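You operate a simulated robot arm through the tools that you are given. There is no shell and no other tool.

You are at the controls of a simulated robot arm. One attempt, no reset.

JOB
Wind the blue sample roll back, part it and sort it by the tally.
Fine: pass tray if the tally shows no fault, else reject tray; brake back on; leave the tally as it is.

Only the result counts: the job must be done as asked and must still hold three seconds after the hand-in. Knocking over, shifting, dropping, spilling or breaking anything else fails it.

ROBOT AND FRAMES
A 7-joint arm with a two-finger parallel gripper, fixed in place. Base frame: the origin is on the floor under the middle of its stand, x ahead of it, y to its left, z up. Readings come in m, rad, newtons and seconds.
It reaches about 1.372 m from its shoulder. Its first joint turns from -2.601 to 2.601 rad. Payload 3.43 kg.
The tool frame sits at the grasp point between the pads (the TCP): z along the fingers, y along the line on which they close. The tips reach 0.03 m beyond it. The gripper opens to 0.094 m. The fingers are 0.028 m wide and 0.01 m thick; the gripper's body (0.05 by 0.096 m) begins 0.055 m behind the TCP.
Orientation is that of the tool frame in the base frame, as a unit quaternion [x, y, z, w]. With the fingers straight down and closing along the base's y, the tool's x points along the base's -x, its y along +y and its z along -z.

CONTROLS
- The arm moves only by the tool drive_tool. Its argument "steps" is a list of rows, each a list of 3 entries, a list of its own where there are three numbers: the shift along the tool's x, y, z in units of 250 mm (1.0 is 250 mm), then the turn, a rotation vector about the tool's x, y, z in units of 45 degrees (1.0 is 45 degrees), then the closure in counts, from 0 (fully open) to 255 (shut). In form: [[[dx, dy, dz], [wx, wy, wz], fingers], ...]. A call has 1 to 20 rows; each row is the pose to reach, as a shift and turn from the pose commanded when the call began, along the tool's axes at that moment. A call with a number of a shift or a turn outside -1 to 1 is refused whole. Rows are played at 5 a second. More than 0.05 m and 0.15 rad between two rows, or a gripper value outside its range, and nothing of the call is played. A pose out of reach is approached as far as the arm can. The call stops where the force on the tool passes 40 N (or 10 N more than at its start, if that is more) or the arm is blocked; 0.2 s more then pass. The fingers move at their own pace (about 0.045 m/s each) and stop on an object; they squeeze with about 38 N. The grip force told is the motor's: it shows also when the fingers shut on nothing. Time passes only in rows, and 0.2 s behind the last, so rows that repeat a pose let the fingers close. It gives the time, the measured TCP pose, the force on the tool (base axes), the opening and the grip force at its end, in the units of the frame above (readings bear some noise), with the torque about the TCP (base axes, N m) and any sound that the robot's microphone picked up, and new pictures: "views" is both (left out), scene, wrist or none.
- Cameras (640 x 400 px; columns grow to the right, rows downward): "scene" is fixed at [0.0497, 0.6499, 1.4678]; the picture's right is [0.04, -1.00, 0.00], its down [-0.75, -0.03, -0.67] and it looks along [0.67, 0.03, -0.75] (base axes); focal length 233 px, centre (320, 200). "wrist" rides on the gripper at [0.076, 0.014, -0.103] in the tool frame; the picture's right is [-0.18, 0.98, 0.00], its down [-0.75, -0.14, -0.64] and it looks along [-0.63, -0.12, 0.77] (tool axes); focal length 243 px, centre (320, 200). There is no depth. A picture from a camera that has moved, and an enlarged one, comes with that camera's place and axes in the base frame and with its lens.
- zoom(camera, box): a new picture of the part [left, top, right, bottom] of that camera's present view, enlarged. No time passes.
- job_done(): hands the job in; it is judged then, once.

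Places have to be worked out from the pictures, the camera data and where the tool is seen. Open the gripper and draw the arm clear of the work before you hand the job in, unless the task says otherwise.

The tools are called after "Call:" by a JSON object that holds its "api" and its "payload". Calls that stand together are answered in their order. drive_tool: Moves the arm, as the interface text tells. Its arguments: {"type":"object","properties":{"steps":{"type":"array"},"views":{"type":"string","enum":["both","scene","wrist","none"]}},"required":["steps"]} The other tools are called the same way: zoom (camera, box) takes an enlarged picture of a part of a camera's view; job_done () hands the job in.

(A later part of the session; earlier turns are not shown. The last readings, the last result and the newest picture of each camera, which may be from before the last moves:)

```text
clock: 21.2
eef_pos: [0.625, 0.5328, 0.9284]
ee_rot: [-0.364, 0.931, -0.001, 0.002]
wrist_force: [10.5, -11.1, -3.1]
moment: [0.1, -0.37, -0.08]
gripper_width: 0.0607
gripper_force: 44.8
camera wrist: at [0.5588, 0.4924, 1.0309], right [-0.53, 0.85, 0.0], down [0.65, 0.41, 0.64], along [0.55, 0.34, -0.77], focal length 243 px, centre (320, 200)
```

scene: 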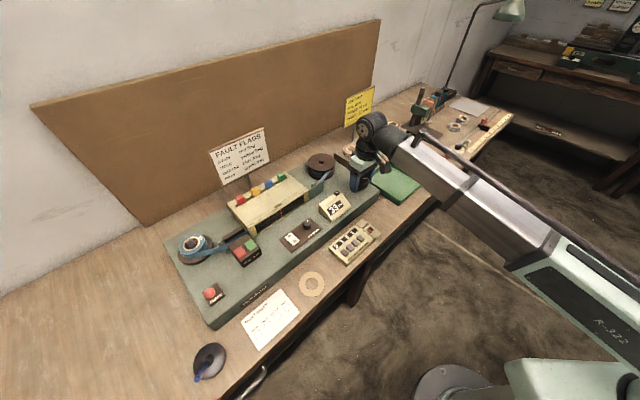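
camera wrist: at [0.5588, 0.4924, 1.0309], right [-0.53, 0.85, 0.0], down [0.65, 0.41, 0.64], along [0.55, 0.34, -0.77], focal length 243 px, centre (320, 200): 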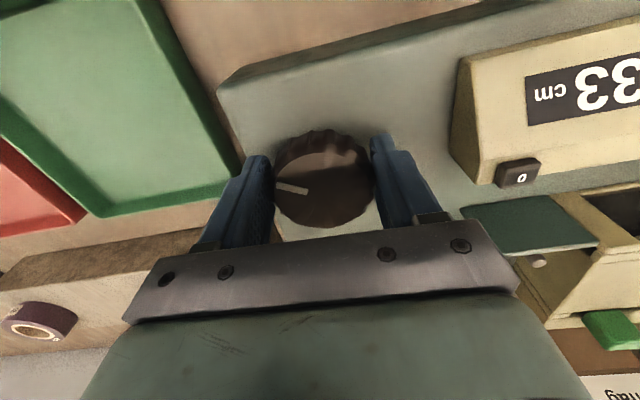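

Gripped at 60.7 mm, but the side force and picture say the wheel's axis is about 4 mm nearer the camera and 1.5 mm to the bench's right. I reopen slightly, recentre and grip again.

Call:
{"api": "drive_tool", "payload": {"steps": [[[0.0, 0, 0.0], [0, 0, 0], 40], [[0.0, 0, 0.0], [0, 0, 0], 40], [[0.014, -0.006, 0.0], [0, 0, 0], 40], [[0.014, -0.006, 0.0], [0, 0, 0], 40]], "views": "wrist"}}

Call:
{"api": "zoom", "payload": {"camera": "wrist", "box": [220, 110, 420, 250]}}

```text
clock: 22.2
eef_pos: [0.6227, 0.5302, 0.9287]
ee_rot: [-0.364, 0.931, -0.001, 0.002]
wrist_force: [0.7, 0.0, -0.5]
moment: [0.0, -0.04, 0.0]
gripper_width: 0.079
gripper_force: 0.2
camera wrist: at [0.5563, 0.4892, 1.0309], right [-0.53, 0.85, 0.0], down [0.65, 0.41, 0.64], along [0.55, 0.34, -0.77], focal length 243 px, centre (320, 200)
```

wrist: 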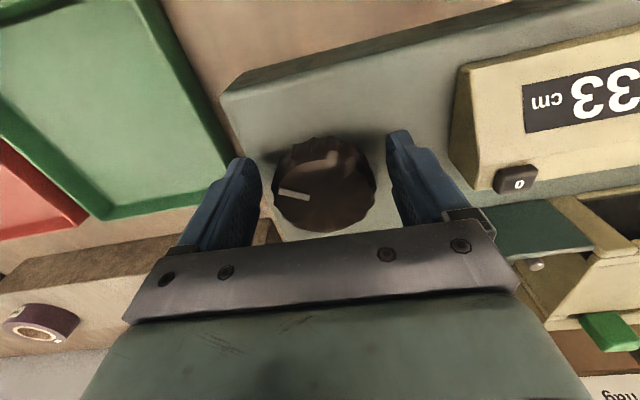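

```text
2.86 times, centred on (320, 180) of wrist
camera zoom: at [0.5563, 0.4892, 1.0309], right [-0.53, 0.85, 0.0], down [0.65, 0.41, 0.64], along [0.55, 0.34, -0.77], focal length 693 px, centre (320, 257)
```

zoom: 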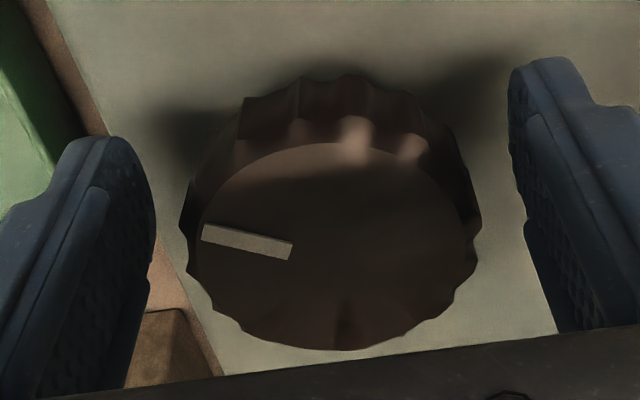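

The wheel is now centred between the fingers. I grip and make a small clockwise (seen from above) test turn of about 20°, watching the counter.

Call:
{"api": "drive_tool", "payload": {"steps": [[[0, 0, 0], [0, 0, 0], 255], [[0, 0, 0], [0, 0, 0], 255], [[0, 0, 0], [0, 0, 0], 255], [[0, 0, 0], [0, 0, 0.15], 255], [[0, 0, 0], [0, 0, 0.3], 255], [[0, 0, 0], [0, 0, 0.45], 255], [[0, 0, 0], [0, 0, 0.45], 255]], "views": "both"}}

Call:
{"api": "zoom", "payload": {"camera": "scene", "box": [300, 150, 400, 220]}}

```text
clock: 23.8
eef_pos: [0.6213, 0.5326, 0.9277]
ee_rot: [-0.196, 0.981, 0.002, 0.0]
wrist_force: [-22.0, 27.6, 5.7]
moment: [-0.24, -0.99, 0.33]
gripper_width: 0.0619
gripper_force: 44.7
camera wrist: at [0.5444, 0.5167, 1.0308], right [-0.21, 0.98, 0.0], down [0.75, 0.16, 0.64], along [0.63, 0.14, -0.77], focal length 243 px, centre (320, 200)
```

scene: 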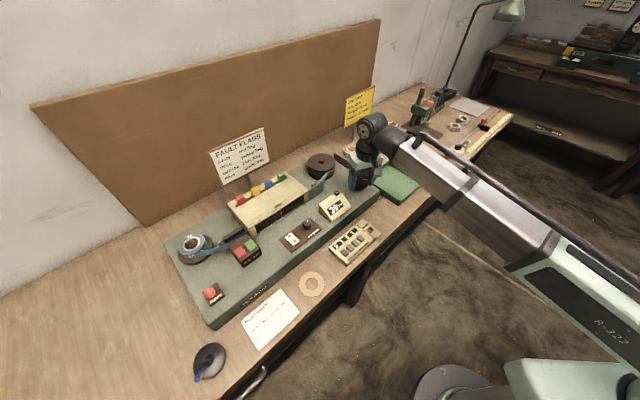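
wrist: 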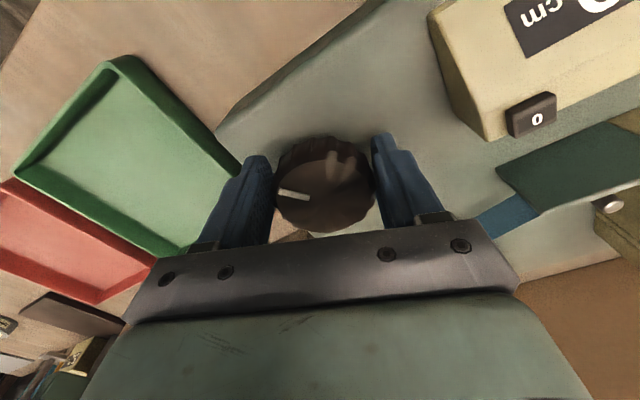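

```text
5.71 times, centred on (350, 185) of scene
camera zoom: at [0.0497, 0.6499, 1.4678], right [0.04, -1.0, 0.0], down [-0.75, -0.03, -0.67], along [0.67, 0.03, -0.75], focal length 1332 px, centre (149, 286)
```

zoom: 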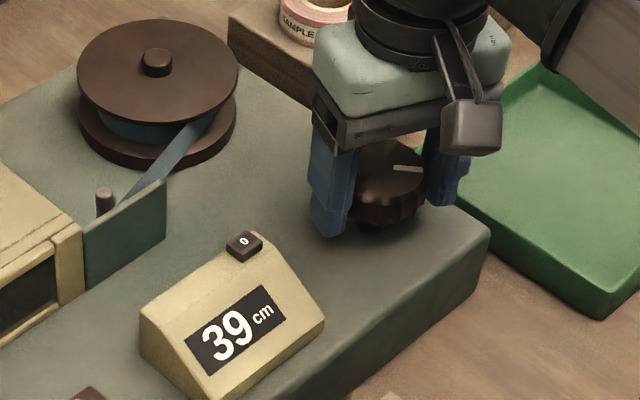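

Clockwise raises the counter (33→39 cm for about 20°), so winding back is counter-clockwise, about 130° in all. The side force shows I am off-centre, so I open, recentre to about (0.625, 0.534), and pre-turn clockwise with open fingers to gain counter-clockwise travel.

Call:
{"api": "drive_tool", "payload": {"steps": [[[0, 0, 0], [0, 0, 0.45], 0], [[-0.007, 0.005, 0], [0, 0, 0], 0], [[-0.014, 0.01, 0], [0, 0, 0], 0]], "views": "none"}}

```text
refused: row 1 steps farther than a row can; nothing moved
```

That call had a wrong first row and was refused; nothing moved. I send it corrected: open first, then recentre.

Call:
{"api": "drive_tool", "payload": {"steps": [[[0, 0, 0], [0, 0, 0], 0], [[0, 0, 0], [0, 0, 0], 0], [[-0.007, 0.005, 0], [0, 0, 0], 0], [[-0.014, 0.01, 0], [0, 0, 0], 0], [[-0.014, 0.01, 0], [0, 0, 0.15], 0], [[-0.014, 0.01, 0], [0, 0, 0.3], 0], [[-0.014, 0.01, 0], [0, 0, 0.45], 0], [[-0.014, 0.01, 0], [0, 0, 0.6], 0], [[-0.014, 0.01, 0], [0, 0, 0.75], 0], [[-0.014, 0.01, 0], [0, 0, 0.9], 0], [[-0.014, 0.01, 0], [0, 0, 0.95], 0]], "views": "both"}}

Call:
{"api": "zoom", "payload": {"camera": "scene", "box": [300, 150, 400, 220]}}

```text
clock: 26.2
eef_pos: [0.6271, 0.5342, 0.9285]
ee_rot: [0.176, 0.984, -0.001, 0.001]
wrist_force: [0.0, -0.3, -0.3]
moment: [-0.03, -0.03, 0.03]
gripper_width: 0.0942
gripper_force: 0.1
camera wrist: at [0.5599, 0.5739, 1.0306], right [0.51, 0.86, 0.0], down [0.66, -0.39, 0.64], along [0.55, -0.33, -0.77], focal length 243 px, centre (320, 200)
```

scene: 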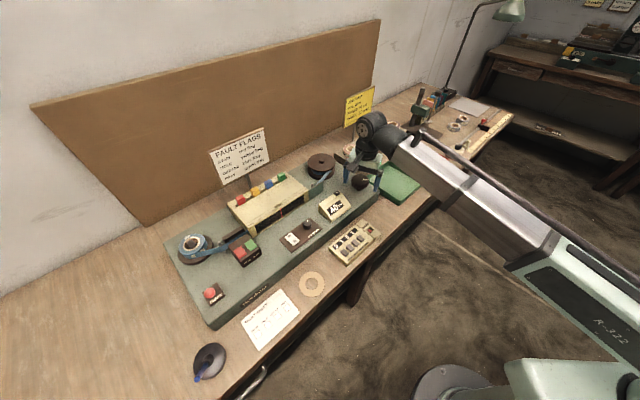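
wrist: 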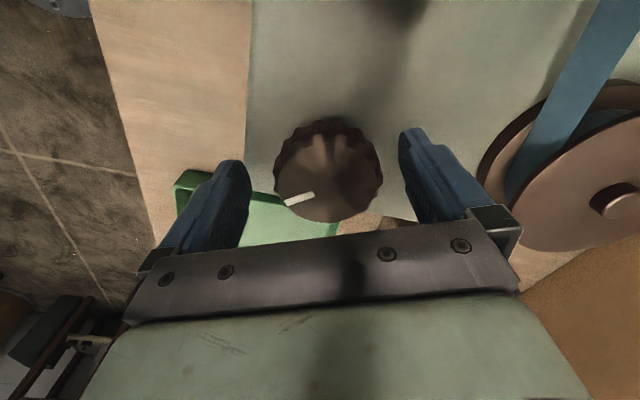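

```text
5.71 times, centred on (350, 185) of scene
camera zoom: at [0.0497, 0.6499, 1.4678], right [0.04, -1.0, 0.0], down [-0.75, -0.03, -0.67], along [0.67, 0.03, -0.75], focal length 1332 px, centre (149, 286)
```

zoom: 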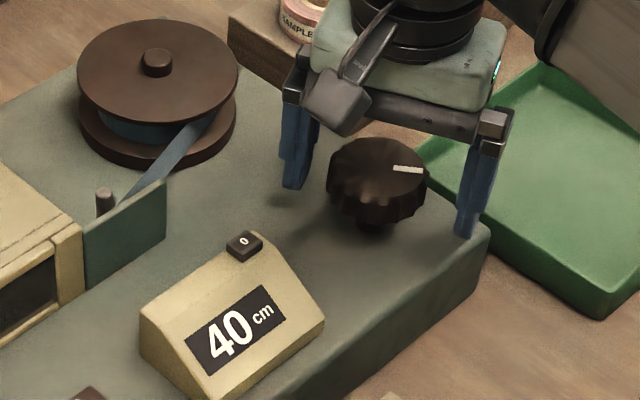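

The counter reads 40. Combining the views and the grip reading, I put the wheel axis at about (0.629, 0.537), top near 0.925. I shift there, lower 5 mm and close to read the side force.

Call:
{"api": "drive_tool", "payload": {"steps": [[[-0.004, 0.011, 0.01], [0, 0, 0], 0], [[-0.004, 0.011, 0.02], [0, 0, 0], 0], [[-0.004, 0.011, 0.02], [0, 0, 0], 150], [[-0.004, 0.011, 0.02], [0, 0, 0], 255], [[-0.004, 0.011, 0.02], [0, 0, 0], 255], [[-0.004, 0.011, 0.02], [0, 0, 0], 255]], "views": "wrist"}}

```text
clock: 27.6
eef_pos: [0.6288, 0.5382, 0.9223]
ee_rot: [0.175, 0.985, 0.0, 0.002]
wrist_force: [7.1, 14.0, 0.3]
moment: [0.05, -0.19, -0.02]
gripper_width: 0.0587
gripper_force: 44.6
camera wrist: at [0.5612, 0.577, 1.0247], right [0.51, 0.86, 0.0], down [0.66, -0.39, 0.64], along [0.55, -0.33, -0.77], focal length 243 px, centre (320, 200)
```

wrist: 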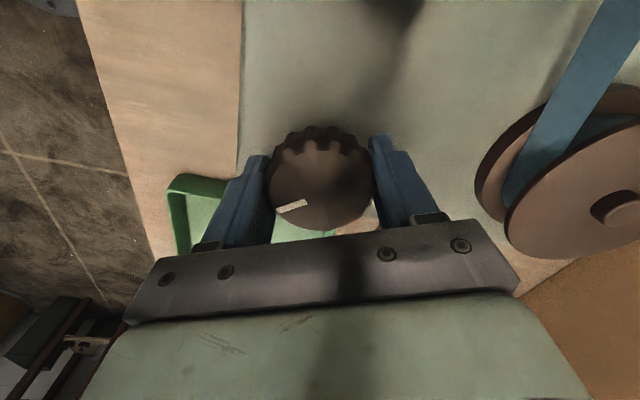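

About 16 N of side force remains, meaning the axis is ~1.5 mm further; refined centre (0.630, 0.538). I reopen a little, shift, regrip and start turning counter-clockwise.

Call:
{"api": "drive_tool", "payload": {"steps": [[[0, 0, 0], [0, 0, 0], 50], [[0, 0, 0], [0, 0, 0], 50], [[-0.006, 0.006, 0], [0, 0, 0], 50], [[-0.006, 0.006, 0], [0, 0, 0], 255], [[-0.006, 0.006, 0], [0, 0, 0], 255], [[-0.006, 0.006, 0], [0, 0, 0], 255], [[-0.006, 0.006, 0], [0, 0, -0.12], 255], [[-0.006, 0.006, 0], [0, 0, -0.24], 255], [[-0.006, 0.006, 0], [0, 0, -0.36], 255], [[-0.006, 0.006, 0], [0, 0, -0.48], 255]], "views": "scene"}}

Call:
{"api": "zoom", "payload": {"camera": "scene", "box": [300, 150, 400, 220]}}

```text
clock: 29.8
eef_pos: [0.6294, 0.5372, 0.9218]
ee_rot: [-0.013, 1.0, -0.001, 0.001]
wrist_force: [-8.2, -0.3, -15.2]
moment: [0.82, -0.42, 0.01]
gripper_width: 0.058
gripper_force: 44.6
```

scene: 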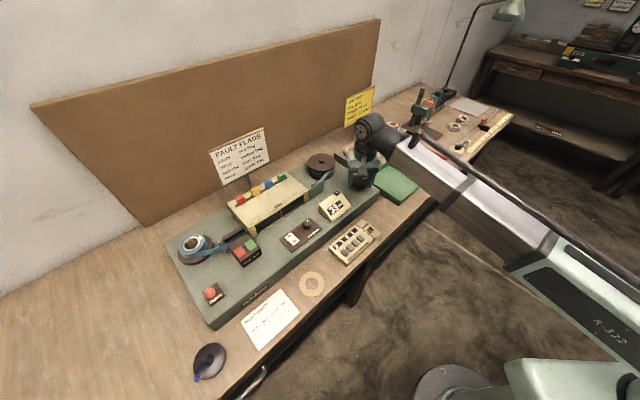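

```text
5.71 times, centred on (350, 185) of scene
camera zoom: at [0.0497, 0.6499, 1.4678], right [0.04, -1.0, 0.0], down [-0.75, -0.03, -0.67], along [0.67, 0.03, -0.75], focal length 1332 px, centre (149, 286)
```

zoom: 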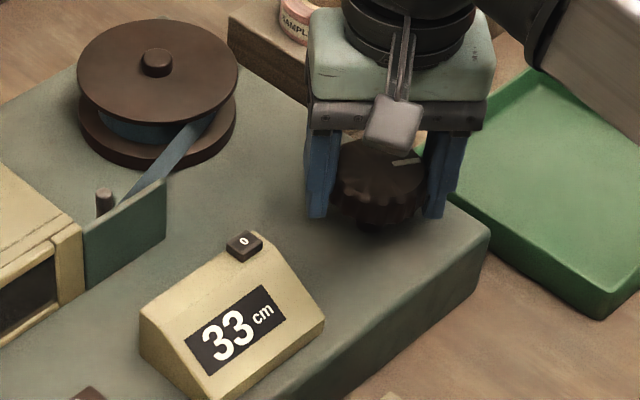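

The counter drops as expected: 40→33 cm over about 22° (≈18.6 cm/rad). I keep turning counter-clockwise another 45°.

Call:
{"api": "drive_tool", "payload": {"steps": [[[0, 0, 0], [0, 0, -0.12], 255], [[0, 0, 0], [0, 0, -0.24], 255], [[0, 0, 0], [0, 0, -0.36], 255], [[0, 0, 0], [0, 0, -0.48], 255], [[0, 0, 0], [0, 0, -0.6], 255], [[0, 0, 0], [0, 0, -0.72], 255], [[0, 0, 0], [0, 0, -0.84], 255], [[0, 0, 0], [0, 0, -0.96], 255]], "views": "scene"}}

Call:
{"api": "zoom", "payload": {"camera": "scene", "box": [300, 150, 400, 220]}}

Call:
{"api": "zoom", "payload": {"camera": "scene", "box": [170, 190, 330, 290]}}

```text
clock: 31.6
eef_pos: [0.6294, 0.5373, 0.9214]
ee_rot: [-0.379, 0.925, -0.001, 0.001]
wrist_force: [-1.5, -7.7, -32.7]
moment: [0.66, -0.21, -0.04]
gripper_width: 0.0575
gripper_force: 44.9
```

scene: 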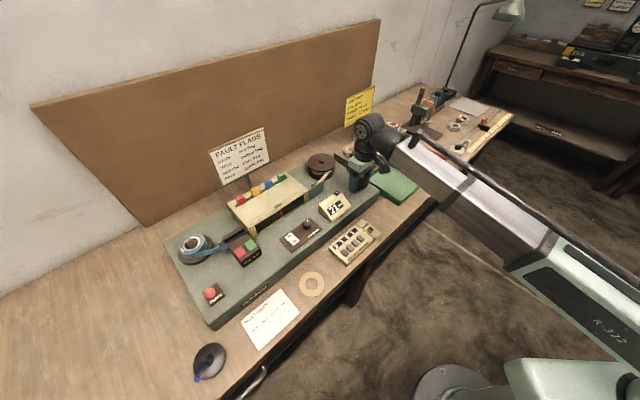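

```text
5.71 times, centred on (350, 185) of scene
camera zoom: at [0.0497, 0.6499, 1.4678], right [0.04, -1.0, 0.0], down [-0.75, -0.03, -0.67], along [0.67, 0.03, -0.75], focal length 1332 px, centre (149, 286)
```

zoom: 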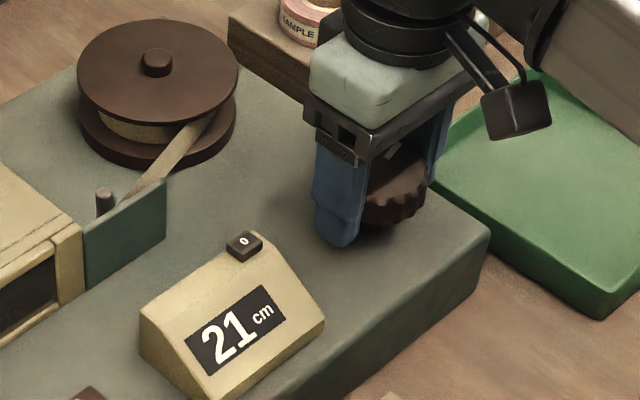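

```text
4.00 times, centred on (250, 240) of scene
camera zoom: at [0.0497, 0.6499, 1.4678], right [0.04, -1.0, 0.0], down [-0.75, -0.03, -0.67], along [0.67, 0.03, -0.75], focal length 932 px, centre (600, 40)
```

zoom: 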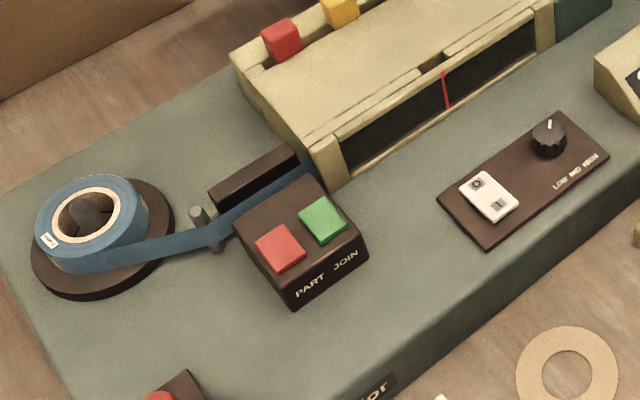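

The counter is at 21 and the beige leader is appearing on the take-up reel, so this is the right way. The vertical force has built up to 33 N, so I open, swing back clockwise with open fingers, and regrip.

Call:
{"api": "drive_tool", "payload": {"steps": [[[0, 0, 0], [0, 0, 0], 0], [[0, 0, 0], [0, 0, 0], 0], [[0, 0, 0], [0, 0, 0], 0], [[0, 0, 0], [0, 0, 0.16], 0], [[0, 0, 0], [0, 0, 0.32], 0], [[0, 0, 0], [0, 0, 0.48], 0], [[0, 0, 0], [0, 0, 0.64], 0], [[0, 0, 0], [0, 0, 0.8], 0], [[0, 0, 0], [0, 0, 0.96], 0], [[0, 0, 0], [0, 0, 1.0], 0]], "views": "both"}}

Call:
{"api": "zoom", "payload": {"camera": "scene", "box": [300, 150, 400, 220]}}

Call:
{"api": "zoom", "payload": {"camera": "wrist", "box": [220, 110, 420, 250]}}

```text
clock: 33.8
eef_pos: [0.63, 0.5369, 0.922]
ee_rot: [0.004, 1.0, 0.0, 0.001]
wrist_force: [1.0, 0.1, 0.3]
moment: [0.03, 0.02, 0.01]
gripper_width: 0.094
gripper_force: 0.1
camera wrist: at [0.5533, 0.5519, 1.0248], right [0.19, 0.98, 0.0], down [0.75, -0.15, 0.64], along [0.63, -0.12, -0.77], focal length 243 px, centre (320, 200)
```

scene: 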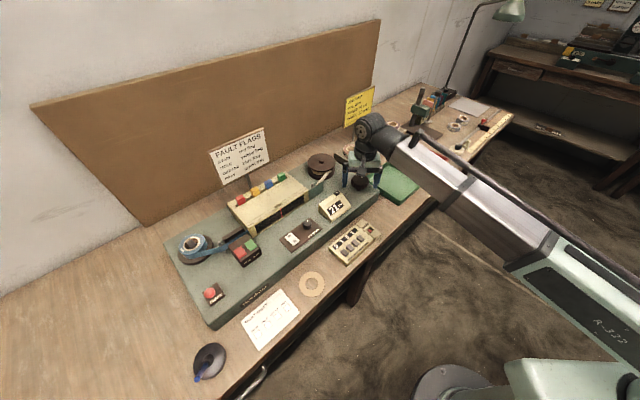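
wrist: 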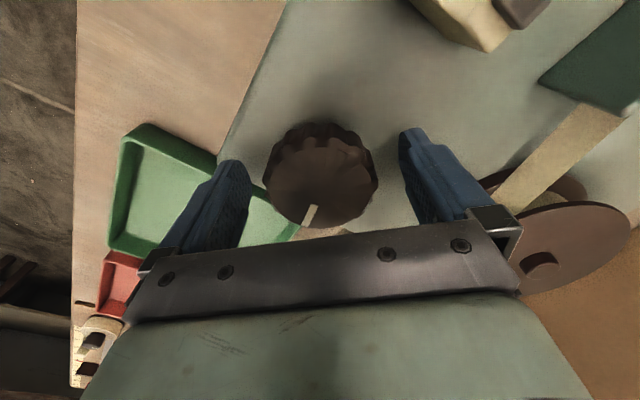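

```text
5.71 times, centred on (350, 185) of scene
camera zoom: at [0.0497, 0.6499, 1.4678], right [0.04, -1.0, 0.0], down [-0.75, -0.03, -0.67], along [0.67, 0.03, -0.75], focal length 1332 px, centre (149, 286)
```

zoom: 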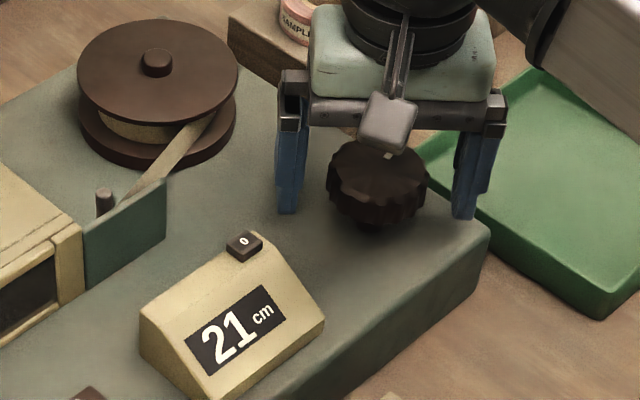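

```text
2.86 times, centred on (320, 180) of wrist
camera zoom: at [0.5533, 0.5519, 1.0248], right [0.19, 0.98, 0.0], down [0.75, -0.15, 0.64], along [0.63, -0.12, -0.77], focal length 693 px, centre (320, 257)
```

zoom: 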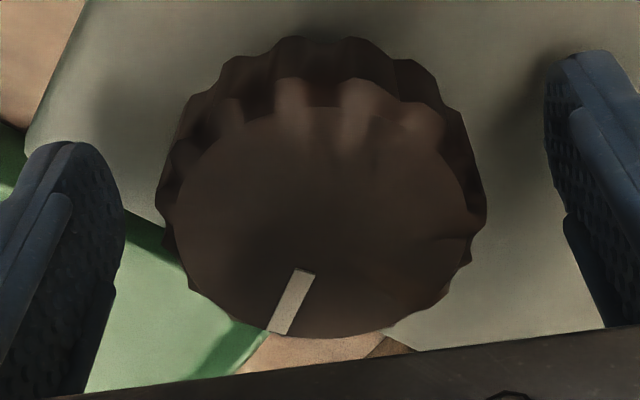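

Counter holds at 21. I regrip and continue counter-clockwise by about 40°.

Call:
{"api": "drive_tool", "payload": {"steps": [[[0, 0, 0], [0, 0, 0], 150], [[0, 0, 0], [0, 0, 0], 255], [[0, 0, 0], [0, 0, 0], 255], [[0, 0, 0], [0, 0, 0], 255], [[0, 0, 0], [0, 0, -0.12], 255], [[0, 0, 0], [0, 0, -0.24], 255], [[0, 0, 0], [0, 0, -0.36], 255], [[0, 0, 0], [0, 0, -0.48], 255], [[0, 0, 0], [0, 0, -0.6], 255], [[0, 0, 0], [0, 0, -0.72], 255], [[0, 0, 0], [0, 0, -0.84], 255], [[0, 0, 0], [0, 0, -0.9], 255]], "views": "scene"}}

Call:
{"api": "zoom", "payload": {"camera": "scene", "box": [300, 150, 400, 220]}}

Call:
{"api": "zoom", "payload": {"camera": "scene", "box": [170, 190, 330, 290]}}

```text
clock: 36.4
eef_pos: [0.6296, 0.5374, 0.9219]
ee_rot: [-0.343, 0.939, -0.001, 0.001]
wrist_force: [-8.5, -1.9, -3.4]
moment: [0.5, -0.59, -0.02]
gripper_width: 0.0579
gripper_force: 45.1
```

scene: 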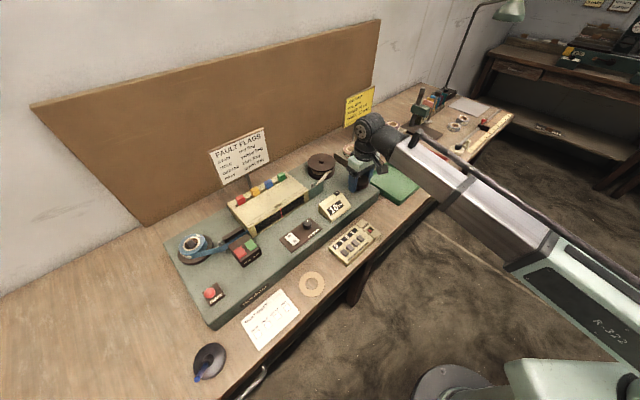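

```text
5.71 times, centred on (350, 185) of scene
camera zoom: at [0.0497, 0.6499, 1.4678], right [0.04, -1.0, 0.0], down [-0.75, -0.03, -0.67], along [0.67, 0.03, -0.75], focal length 1332 px, centre (149, 286)
```

zoom: 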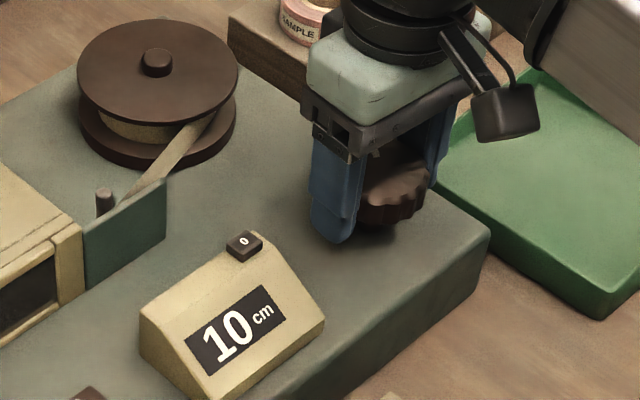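

```text
4.00 times, centred on (250, 240) of scene
camera zoom: at [0.0497, 0.6499, 1.4678], right [0.04, -1.0, 0.0], down [-0.75, -0.03, -0.67], along [0.67, 0.03, -0.75], focal length 932 px, centre (600, 40)
```

zoom: 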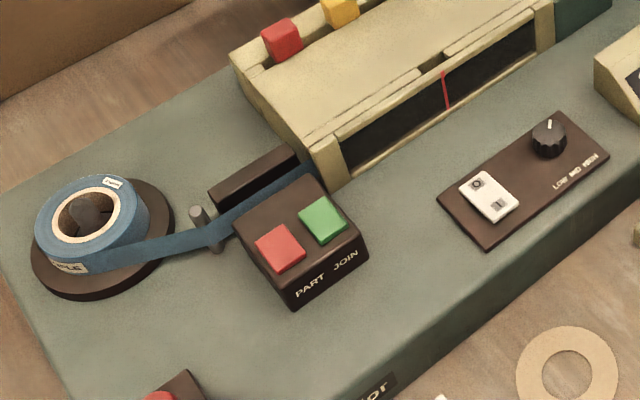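

Counter at 10. I continue in the same grip about 27° more, then fine-tune.

Call:
{"api": "drive_tool", "payload": {"steps": [[[0, 0, 0], [0, 0, -0.12], 255], [[0, 0, 0], [0, 0, -0.24], 255], [[0, 0, 0], [0, 0, -0.36], 255], [[0, 0, 0], [0, 0, -0.48], 255], [[0, 0, 0], [0, 0, -0.56], 255], [[0, 0, 0], [0, 0, -0.56], 255]], "views": "scene"}}

Call:
{"api": "zoom", "payload": {"camera": "scene", "box": [300, 150, 400, 220]}}

Call:
{"api": "zoom", "payload": {"camera": "scene", "box": [170, 190, 330, 290]}}

```text
clock: 37.8
eef_pos: [0.6292, 0.5369, 0.922]
ee_rot: [-0.54, 0.842, -0.001, 0.001]
wrist_force: [-14.1, 7.9, -19.6]
moment: [0.26, 0.13, -0.01]
gripper_width: 0.0576
gripper_force: 44.9
```

scene: 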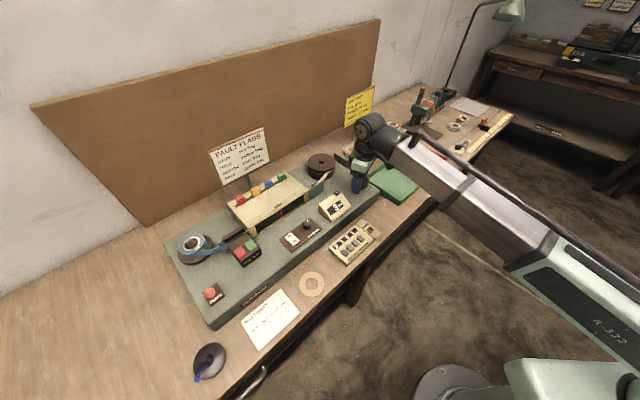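

```text
5.71 times, centred on (350, 185) of scene
camera zoom: at [0.0497, 0.6499, 1.4678], right [0.04, -1.0, 0.0], down [-0.75, -0.03, -0.67], along [0.67, 0.03, -0.75], focal length 1332 px, centre (149, 286)
```

zoom: 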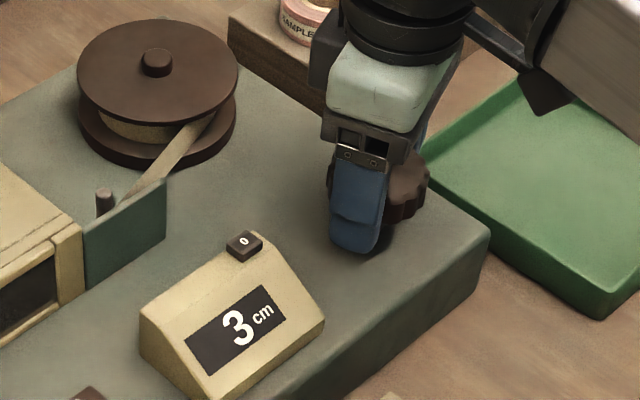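

```text
4.00 times, centred on (250, 240) of scene
camera zoom: at [0.0497, 0.6499, 1.4678], right [0.04, -1.0, 0.0], down [-0.75, -0.03, -0.67], along [0.67, 0.03, -0.75], focal length 932 px, centre (600, 40)
```

zoom: 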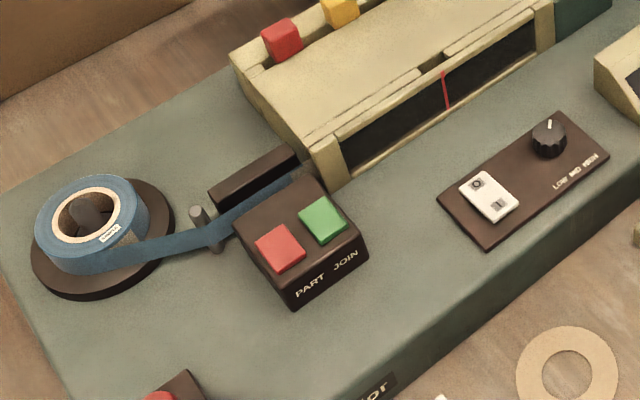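

Counter at 3 and the blue/beige seam has come back near the splicer channel. I go on in small steps.

Call:
{"api": "drive_tool", "payload": {"steps": [[[0, 0, 0], [0, 0, -0.08], 255], [[0, 0, 0], [0, 0, -0.16], 255], [[0, 0, 0], [0, 0, -0.16], 255]], "views": "scene"}}

Call:
{"api": "zoom", "payload": {"camera": "scene", "box": [310, 180, 360, 220]}}

Call:
{"api": "zoom", "payload": {"camera": "scene", "box": [215, 215, 265, 255]}}

```text
clock: 38.6
eef_pos: [0.6287, 0.5378, 0.9219]
ee_rot: [-0.592, 0.806, -0.001, 0.001]
wrist_force: [-22.3, 3.8, -18.3]
moment: [0.87, -0.52, 0.01]
gripper_width: 0.0576
gripper_force: 44.4
```

scene: 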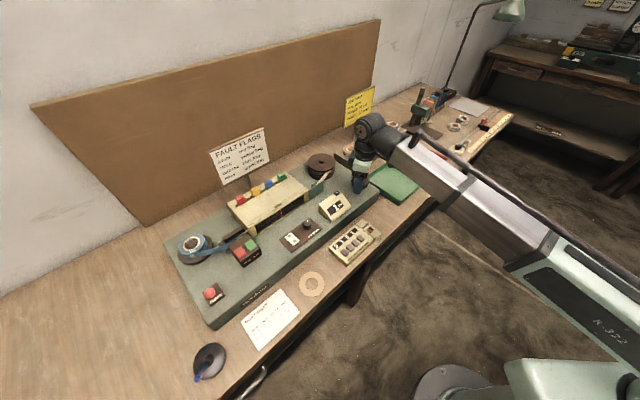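

```text
10.00 times, centred on (335, 200) of scene
camera zoom: at [0.0497, 0.6499, 1.4678], right [0.04, -1.0, 0.0], down [-0.75, -0.03, -0.67], along [0.67, 0.03, -0.75], focal length 2330 px, centre (170, 200)
```

zoom: 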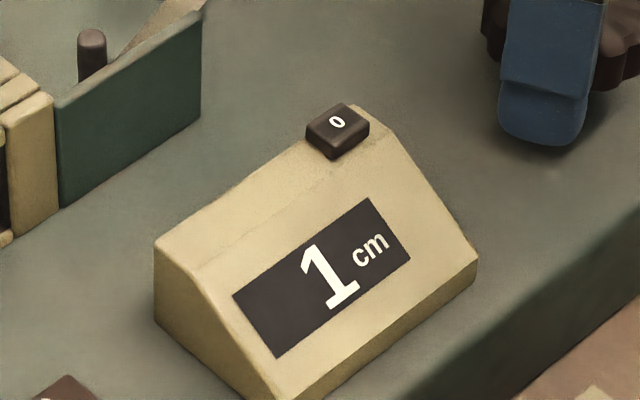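

```text
10.00 times, centred on (240, 235) of scene
camera zoom: at [0.0497, 0.6499, 1.4678], right [0.04, -1.0, 0.0], down [-0.75, -0.03, -0.67], along [0.67, 0.03, -0.75], focal length 2330 px, centre (1120, -150)
```

zoom: 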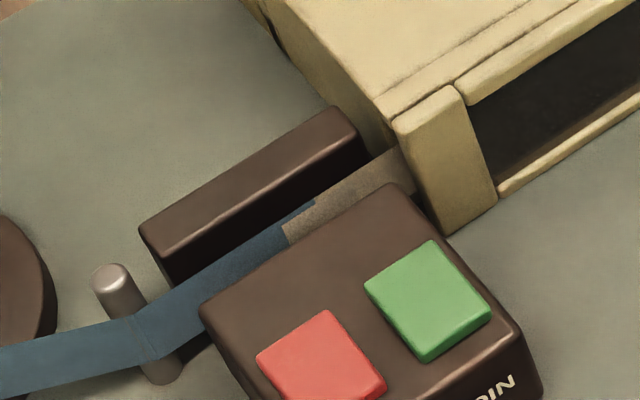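

Counter at 1 cm with the seam inside the channel, about 1 cm right of its middle. I turn about 3.5° more.

Call:
{"api": "drive_tool", "payload": {"steps": [[[0, 0, 0], [0, 0, -0.04], 255], [[0, 0, 0], [0, 0, -0.07], 255], [[0, 0, 0], [0, 0, -0.07], 255]], "views": "scene"}}

Call:
{"api": "zoom", "payload": {"camera": "scene", "box": [310, 180, 360, 220]}}

Call:
{"api": "zoom", "payload": {"camera": "scene", "box": [215, 215, 265, 255]}}

```text
clock: 39.4
eef_pos: [0.6305, 0.5375, 0.9223]
ee_rot: [-0.614, 0.79, -0.001, 0.0]
wrist_force: [-25.9, -3.7, -18.0]
moment: [1.11, -0.2, 0.06]
gripper_width: 0.0579
gripper_force: 45.4
```

scene: 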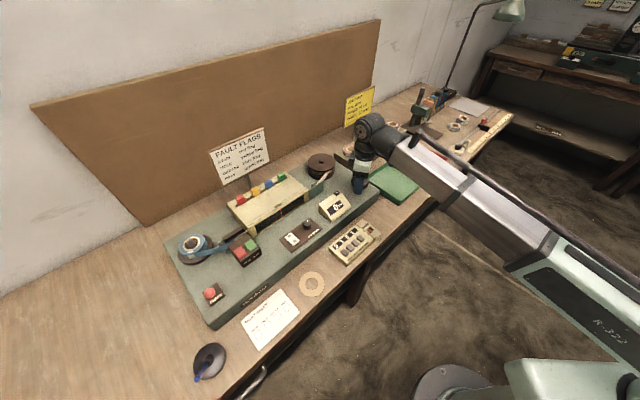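

```text
10.00 times, centred on (335, 200) of scene
camera zoom: at [0.0497, 0.6499, 1.4678], right [0.04, -1.0, 0.0], down [-0.75, -0.03, -0.67], along [0.67, 0.03, -0.75], focal length 2330 px, centre (170, 200)
```

zoom: 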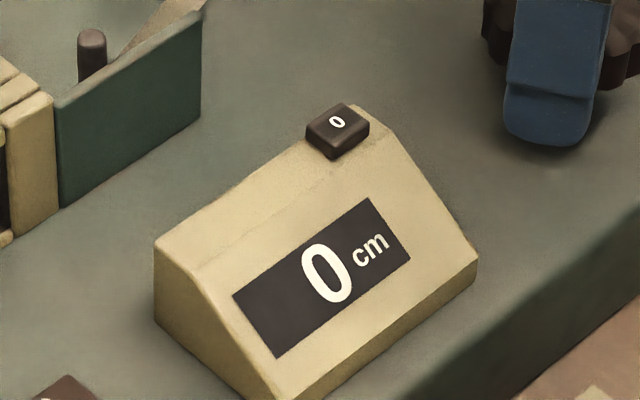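

```text
10.00 times, centred on (240, 235) of scene
camera zoom: at [0.0497, 0.6499, 1.4678], right [0.04, -1.0, 0.0], down [-0.75, -0.03, -0.67], along [0.67, 0.03, -0.75], focal length 2330 px, centre (1120, -150)
```

zoom: 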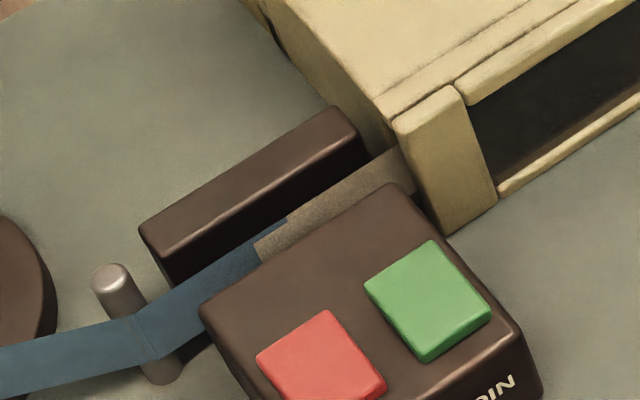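

Counter at 0 and the seam sits in the middle of the splicer channel. I open the fingers and check that the count stays.

Call:
{"api": "drive_tool", "payload": {"steps": [[[0, 0, 0], [0, 0, 0], 120], [[0, 0, 0], [0, 0, 0], 60], [[0, 0, 0], [0, 0, 0], 0], [[0, 0, 0], [0, 0, 0], 0]], "views": "scene"}}

Call:
{"api": "zoom", "payload": {"camera": "scene", "box": [310, 180, 360, 220]}}

Call:
{"api": "zoom", "payload": {"camera": "scene", "box": [215, 215, 265, 255]}}

```text
clock: 40.4
eef_pos: [0.6312, 0.5381, 0.9226]
ee_rot: [-0.613, 0.79, -0.002, 0.0]
wrist_force: [-0.4, 0.1, -0.8]
moment: [-0.03, 0.0, 0.0]
gripper_width: 0.094
gripper_force: 0.0
```

scene: 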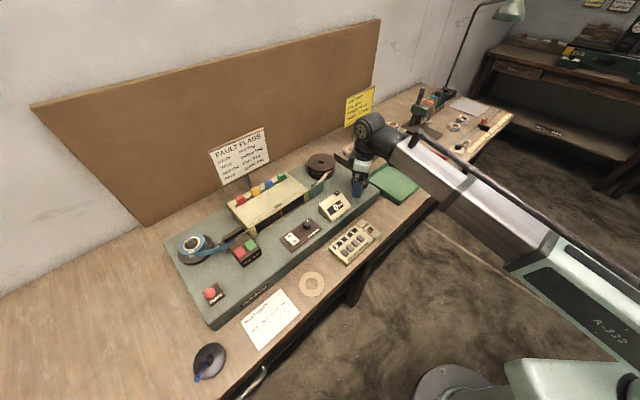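

```text
10.00 times, centred on (335, 200) of scene
camera zoom: at [0.0497, 0.6499, 1.4678], right [0.04, -1.0, 0.0], down [-0.75, -0.03, -0.67], along [0.67, 0.03, -0.75], focal length 2330 px, centre (170, 200)
```

zoom: 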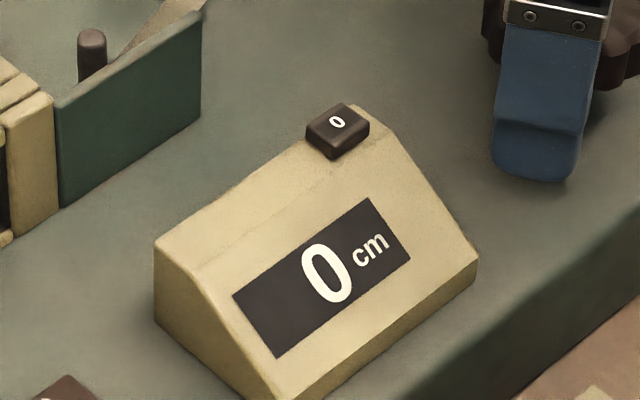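

```text
10.00 times, centred on (240, 235) of scene
camera zoom: at [0.0497, 0.6499, 1.4678], right [0.04, -1.0, 0.0], down [-0.75, -0.03, -0.67], along [0.67, 0.03, -0.75], focal length 2330 px, centre (1120, -150)
```

zoom: 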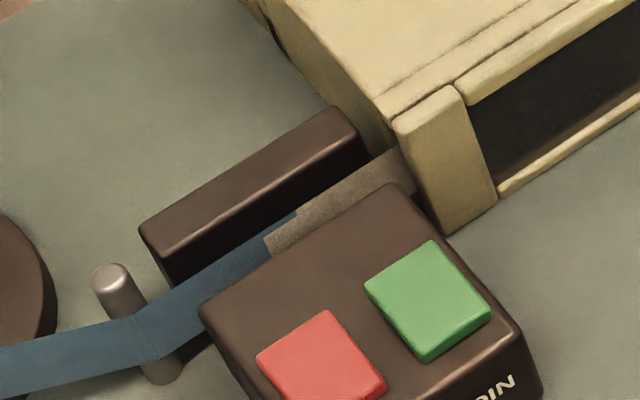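

The count holds at 0 with the seam centred. I rise clear of the wheel, turn the tool back to the bench alignment and start toward the PART button.

Call:
{"api": "drive_tool", "payload": {"steps": [[[0, 0, -0.16], [0, 0, 0], 0], [[0, 0, -0.34], [0, 0, 0], 0], [[0, 0, -0.52], [0, 0, 0], 0], [[0, 0, -0.7], [0, 0, 0], 0], [[-0.08, 0.13, -0.8], [0, 0, 0.14], 60], [[-0.16, 0.26, -0.8], [0, 0, 0.28], 120], [[-0.25, 0.39, -0.8], [0, 0, 0.42], 180], [[-0.34, 0.52, -0.8], [0, 0, 0.56], 255], [[-0.42, 0.65, -0.8], [0, 0, 0.68], 255]], "views": "none"}}

```text
clock: 42.4
eef_pos: [0.4964, 0.681, 1.1223]
ee_rot: [-0.382, 0.924, 0.0, 0.001]
wrist_force: [0.6, 0.4, 0.2]
moment: [0.01, -0.01, 0.04]
gripper_width: 0.0
gripper_force: 7.3
```

Now toward a hover point over the PART button to refine its place.

Call:
{"api": "drive_tool", "payload": {"steps": [[[-0.015, 0.15, 0], [0, 0, 0], 255], [[-0.03, 0.3, 0], [0, 0, 0], 255], [[-0.045, 0.45, 0.05], [0, 0, 0], 255], [[-0.06, 0.6, 0.12], [0, 0, 0], 255], [[-0.075, 0.75, 0.2], [0, 0, 0], 255], [[-0.09, 0.87, 0.3], [0, 0, 0], 255], [[-0.105, 0.972, 0.36], [0, 0, 0], 255], [[-0.105, 0.972, 0.36], [0, 0, 0], 255]], "views": "both"}}

Call:
{"api": "zoom", "payload": {"camera": "wrist", "box": [200, 40, 440, 190]}}

```text
clock: 44.2
eef_pos: [0.3459, 0.8721, 1.032]
ee_rot: [-0.382, 0.924, -0.001, 0.002]
wrist_force: [0.6, 0.5, -0.2]
moment: [0.0, -0.01, -0.03]
gripper_width: 0.0
gripper_force: 33.3
camera wrist: at [0.2805, 0.8278, 1.1352], right [-0.57, 0.82, 0.0], down [0.63, 0.43, 0.64], along [0.53, 0.36, -0.77], focal length 243 px, centre (320, 200)
```

scene: 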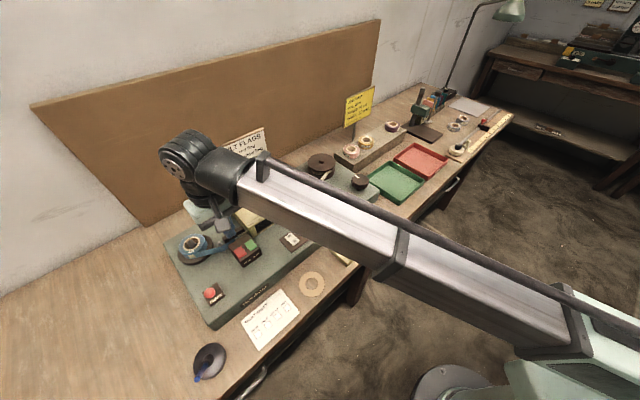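
wrist: 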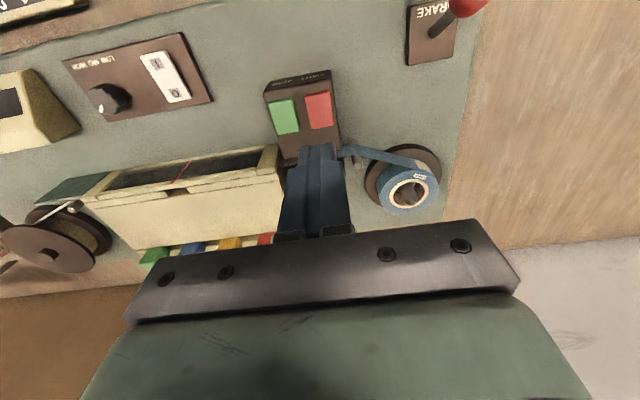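

```text
2.67 times, centred on (320, 115) of wrist
camera zoom: at [0.2805, 0.8278, 1.1352], right [-0.57, 0.82, 0.0], down [0.63, 0.43, 0.64], along [0.53, 0.36, -0.77], focal length 647 px, centre (320, 427)
```

zoom: 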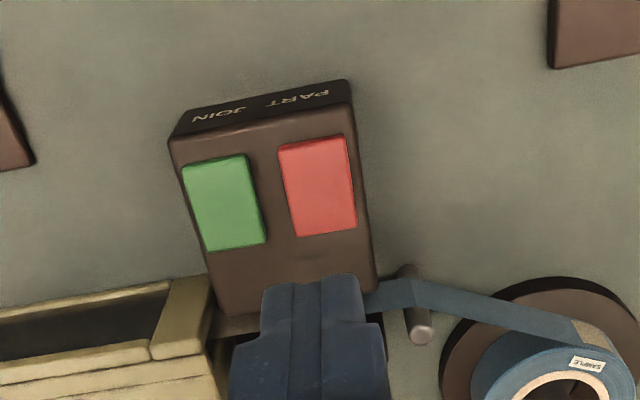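

The PART button lies almost exactly under the closed fingertips. I go down to just above it, then press in 2 mm steps.

Call:
{"api": "drive_tool", "payload": {"steps": [[[0.004, 0, 0.12], [0, 0, 0], 255], [[0.004, 0, 0.24], [0, 0, 0], 255], [[0.004, 0, 0.28], [0, 0, 0], 255], [[0.004, 0, 0.288], [0, 0, 0], 255], [[0.004, 0, 0.296], [0, 0, 0], 255], [[0.004, 0, 0.304], [0, 0, 0], 255], [[0.004, 0, 0.312], [0, 0, 0], 255], [[0.004, 0, 0.32], [0, 0, 0], 255], [[0.004, 0, 0.328], [0, 0, 0], 255], [[0.004, 0, 0.336], [0, 0, 0], 255]], "views": "both"}}

```text
clock: 46.4
eef_pos: [0.3439, 0.8686, 0.9486]
ee_rot: [-0.383, 0.924, 0.0, 0.001]
wrist_force: [0.0, -2.3, 2.7]
moment: [-0.05, -0.02, -0.04]
gripper_width: 0.0
gripper_force: 33.1
heard: click
camera wrist: at [0.2795, 0.8255, 1.0508], right [-0.57, 0.82, 0.0], down [0.63, 0.43, 0.64], along [0.53, 0.36, -0.77], focal length 243 px, centre (320, 200)
```

scene: 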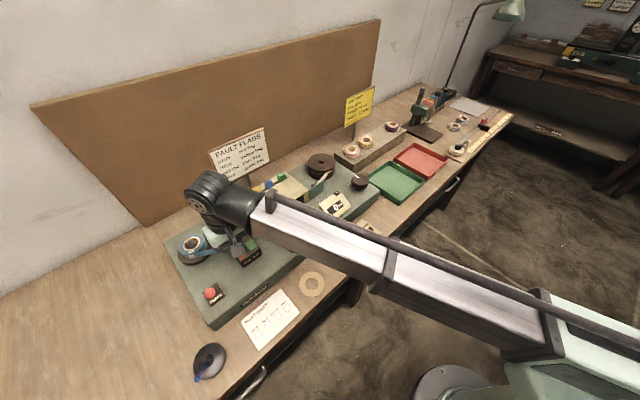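
wrist: 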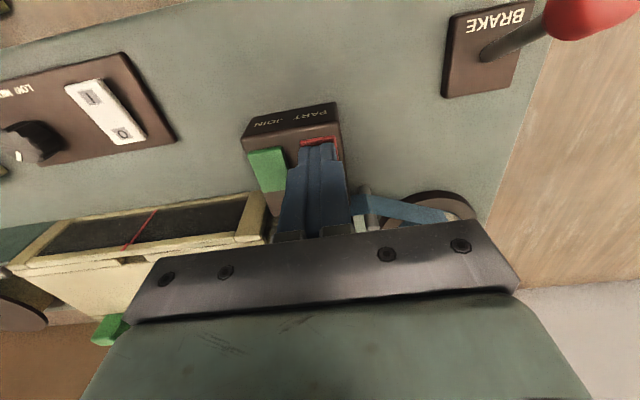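

A click came from the PART button. I lift off and look at whether the tape has parted.

Call:
{"api": "drive_tool", "payload": {"steps": [[[0, 0, -0.1], [0, 0, 0], 255], [[0, 0, -0.25], [0, 0, 0], 255], [[0, 0, -0.42], [0, 0, 0], 200], [[0.0, 0, -0.5], [0, 0, 0], 200]], "views": "both"}}

Call:
{"api": "zoom", "payload": {"camera": "wrist", "box": [240, 70, 480, 220]}}

Call:
{"api": "zoom", "payload": {"camera": "scene", "box": [170, 210, 270, 280]}}

```text
clock: 47.4
eef_pos: [0.3444, 0.8677, 1.0744]
ee_rot: [-0.382, 0.924, -0.001, 0.001]
wrist_force: [0.5, -0.3, -0.5]
moment: [-0.01, 0.03, 0.02]
gripper_width: 0.0206
gripper_force: 0.1
camera wrist: at [0.2798, 0.8239, 1.1763], right [-0.57, 0.82, 0.0], down [0.63, 0.43, 0.64], along [0.53, 0.36, -0.77], focal length 243 px, centre (320, 200)
```

scene: 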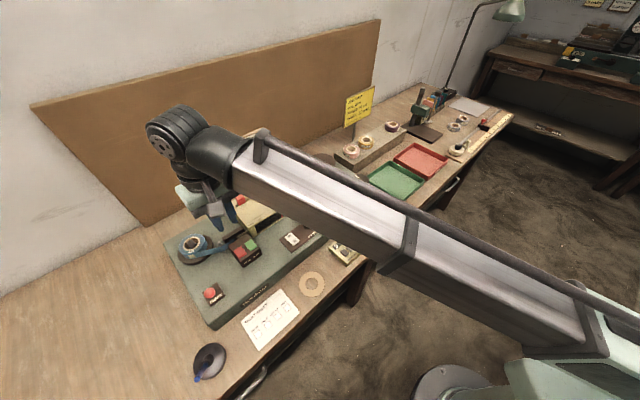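
wrist: 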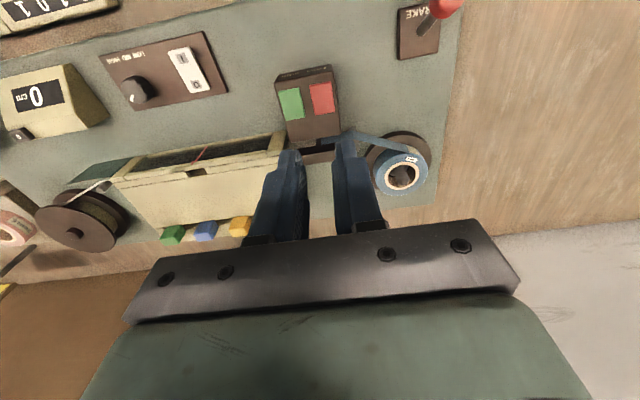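

```text
2.67 times, centred on (360, 145) of wrist
camera zoom: at [0.2798, 0.8239, 1.1763], right [-0.57, 0.82, 0.0], down [0.63, 0.43, 0.64], along [0.53, 0.36, -0.77], focal length 647 px, centre (213, 347)
```

zoom: 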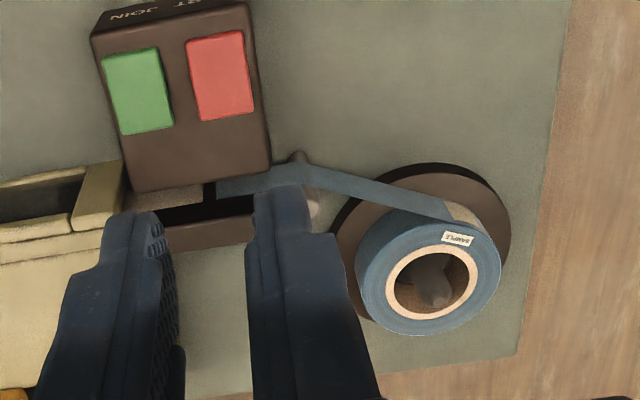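

```text
5.71 times, centred on (220, 245) of scene
camera zoom: at [0.0497, 0.6499, 1.4678], right [0.04, -1.0, 0.0], down [-0.75, -0.03, -0.67], along [0.67, 0.03, -0.75], focal length 1332 px, centre (891, -57)
```

zoom: 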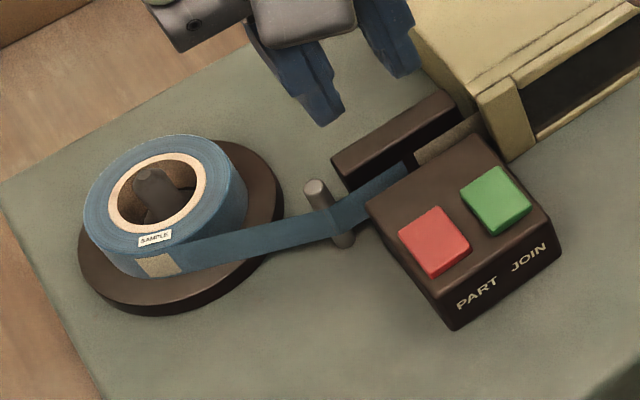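

The tape is parted: a clear gap shows between the blue tail and the beige leader. Now I open the gripper and hover over the roll, judged at about (0.366, 1.009), to fine-align.

Call:
{"api": "drive_tool", "payload": {"steps": [[[-0.1, 0.08, 0], [0, 0, 0], 0], [[-0.22, 0.16, 0], [0, 0, 0], 0], [[-0.34, 0.25, 0.05], [0, 0, 0], 0], [[-0.46, 0.339, 0.1], [0, 0, 0], 0], [[-0.46, 0.339, 0.176], [0, 0, 0], 0], [[-0.46, 0.339, 0.176], [0, 0, 0], 0]], "views": "both"}}

Call:
{"api": "zoom", "payload": {"camera": "wrist", "box": [220, 60, 420, 200]}}

```text
clock: 48.8
eef_pos: [0.365, 1.0132, 1.0289]
ee_rot: [-0.382, 0.924, 0.0, 0.002]
wrist_force: [0.5, -1.0, 1.1]
moment: [0.02, 0.01, -0.01]
gripper_width: 0.094
gripper_force: 0.0
camera wrist: at [0.3003, 0.9687, 1.1312], right [-0.57, 0.82, 0.0], down [0.63, 0.43, 0.64], along [0.53, 0.36, -0.77], focal length 243 px, centre (320, 200)
```

scene: 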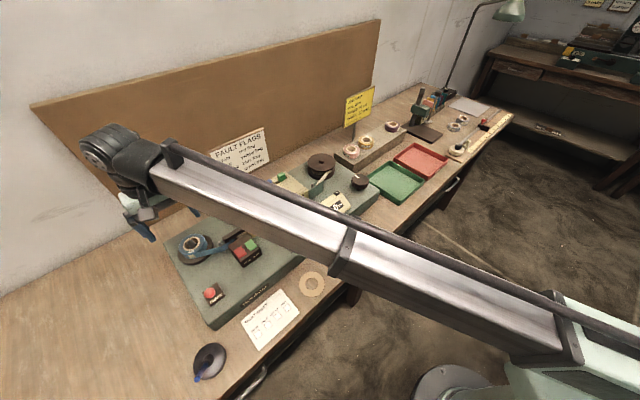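
wrist: 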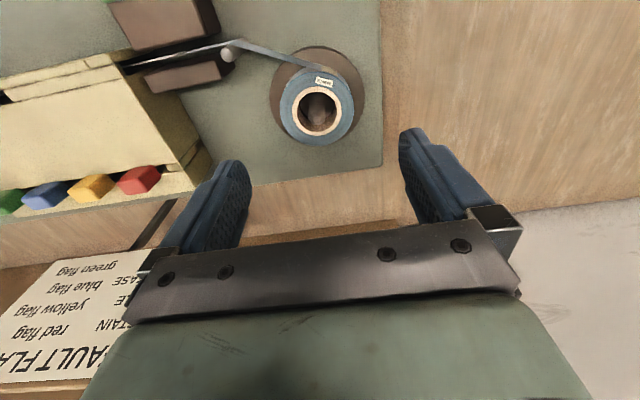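

```text
2.86 times, centred on (320, 130) of wrist
camera zoom: at [0.3003, 0.9687, 1.1312], right [-0.57, 0.82, 0.0], down [0.63, 0.43, 0.64], along [0.53, 0.36, -0.77], focal length 693 px, centre (320, 400)
```

zoom: 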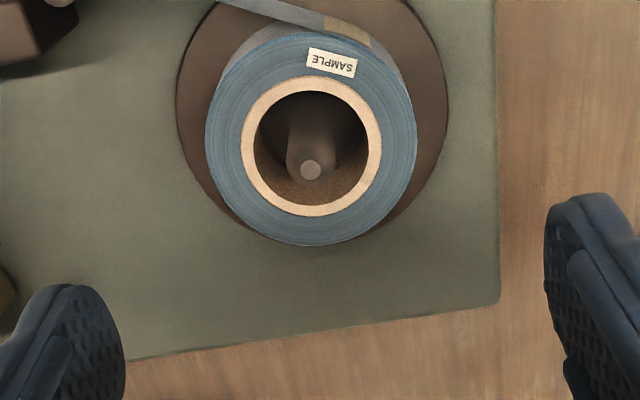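

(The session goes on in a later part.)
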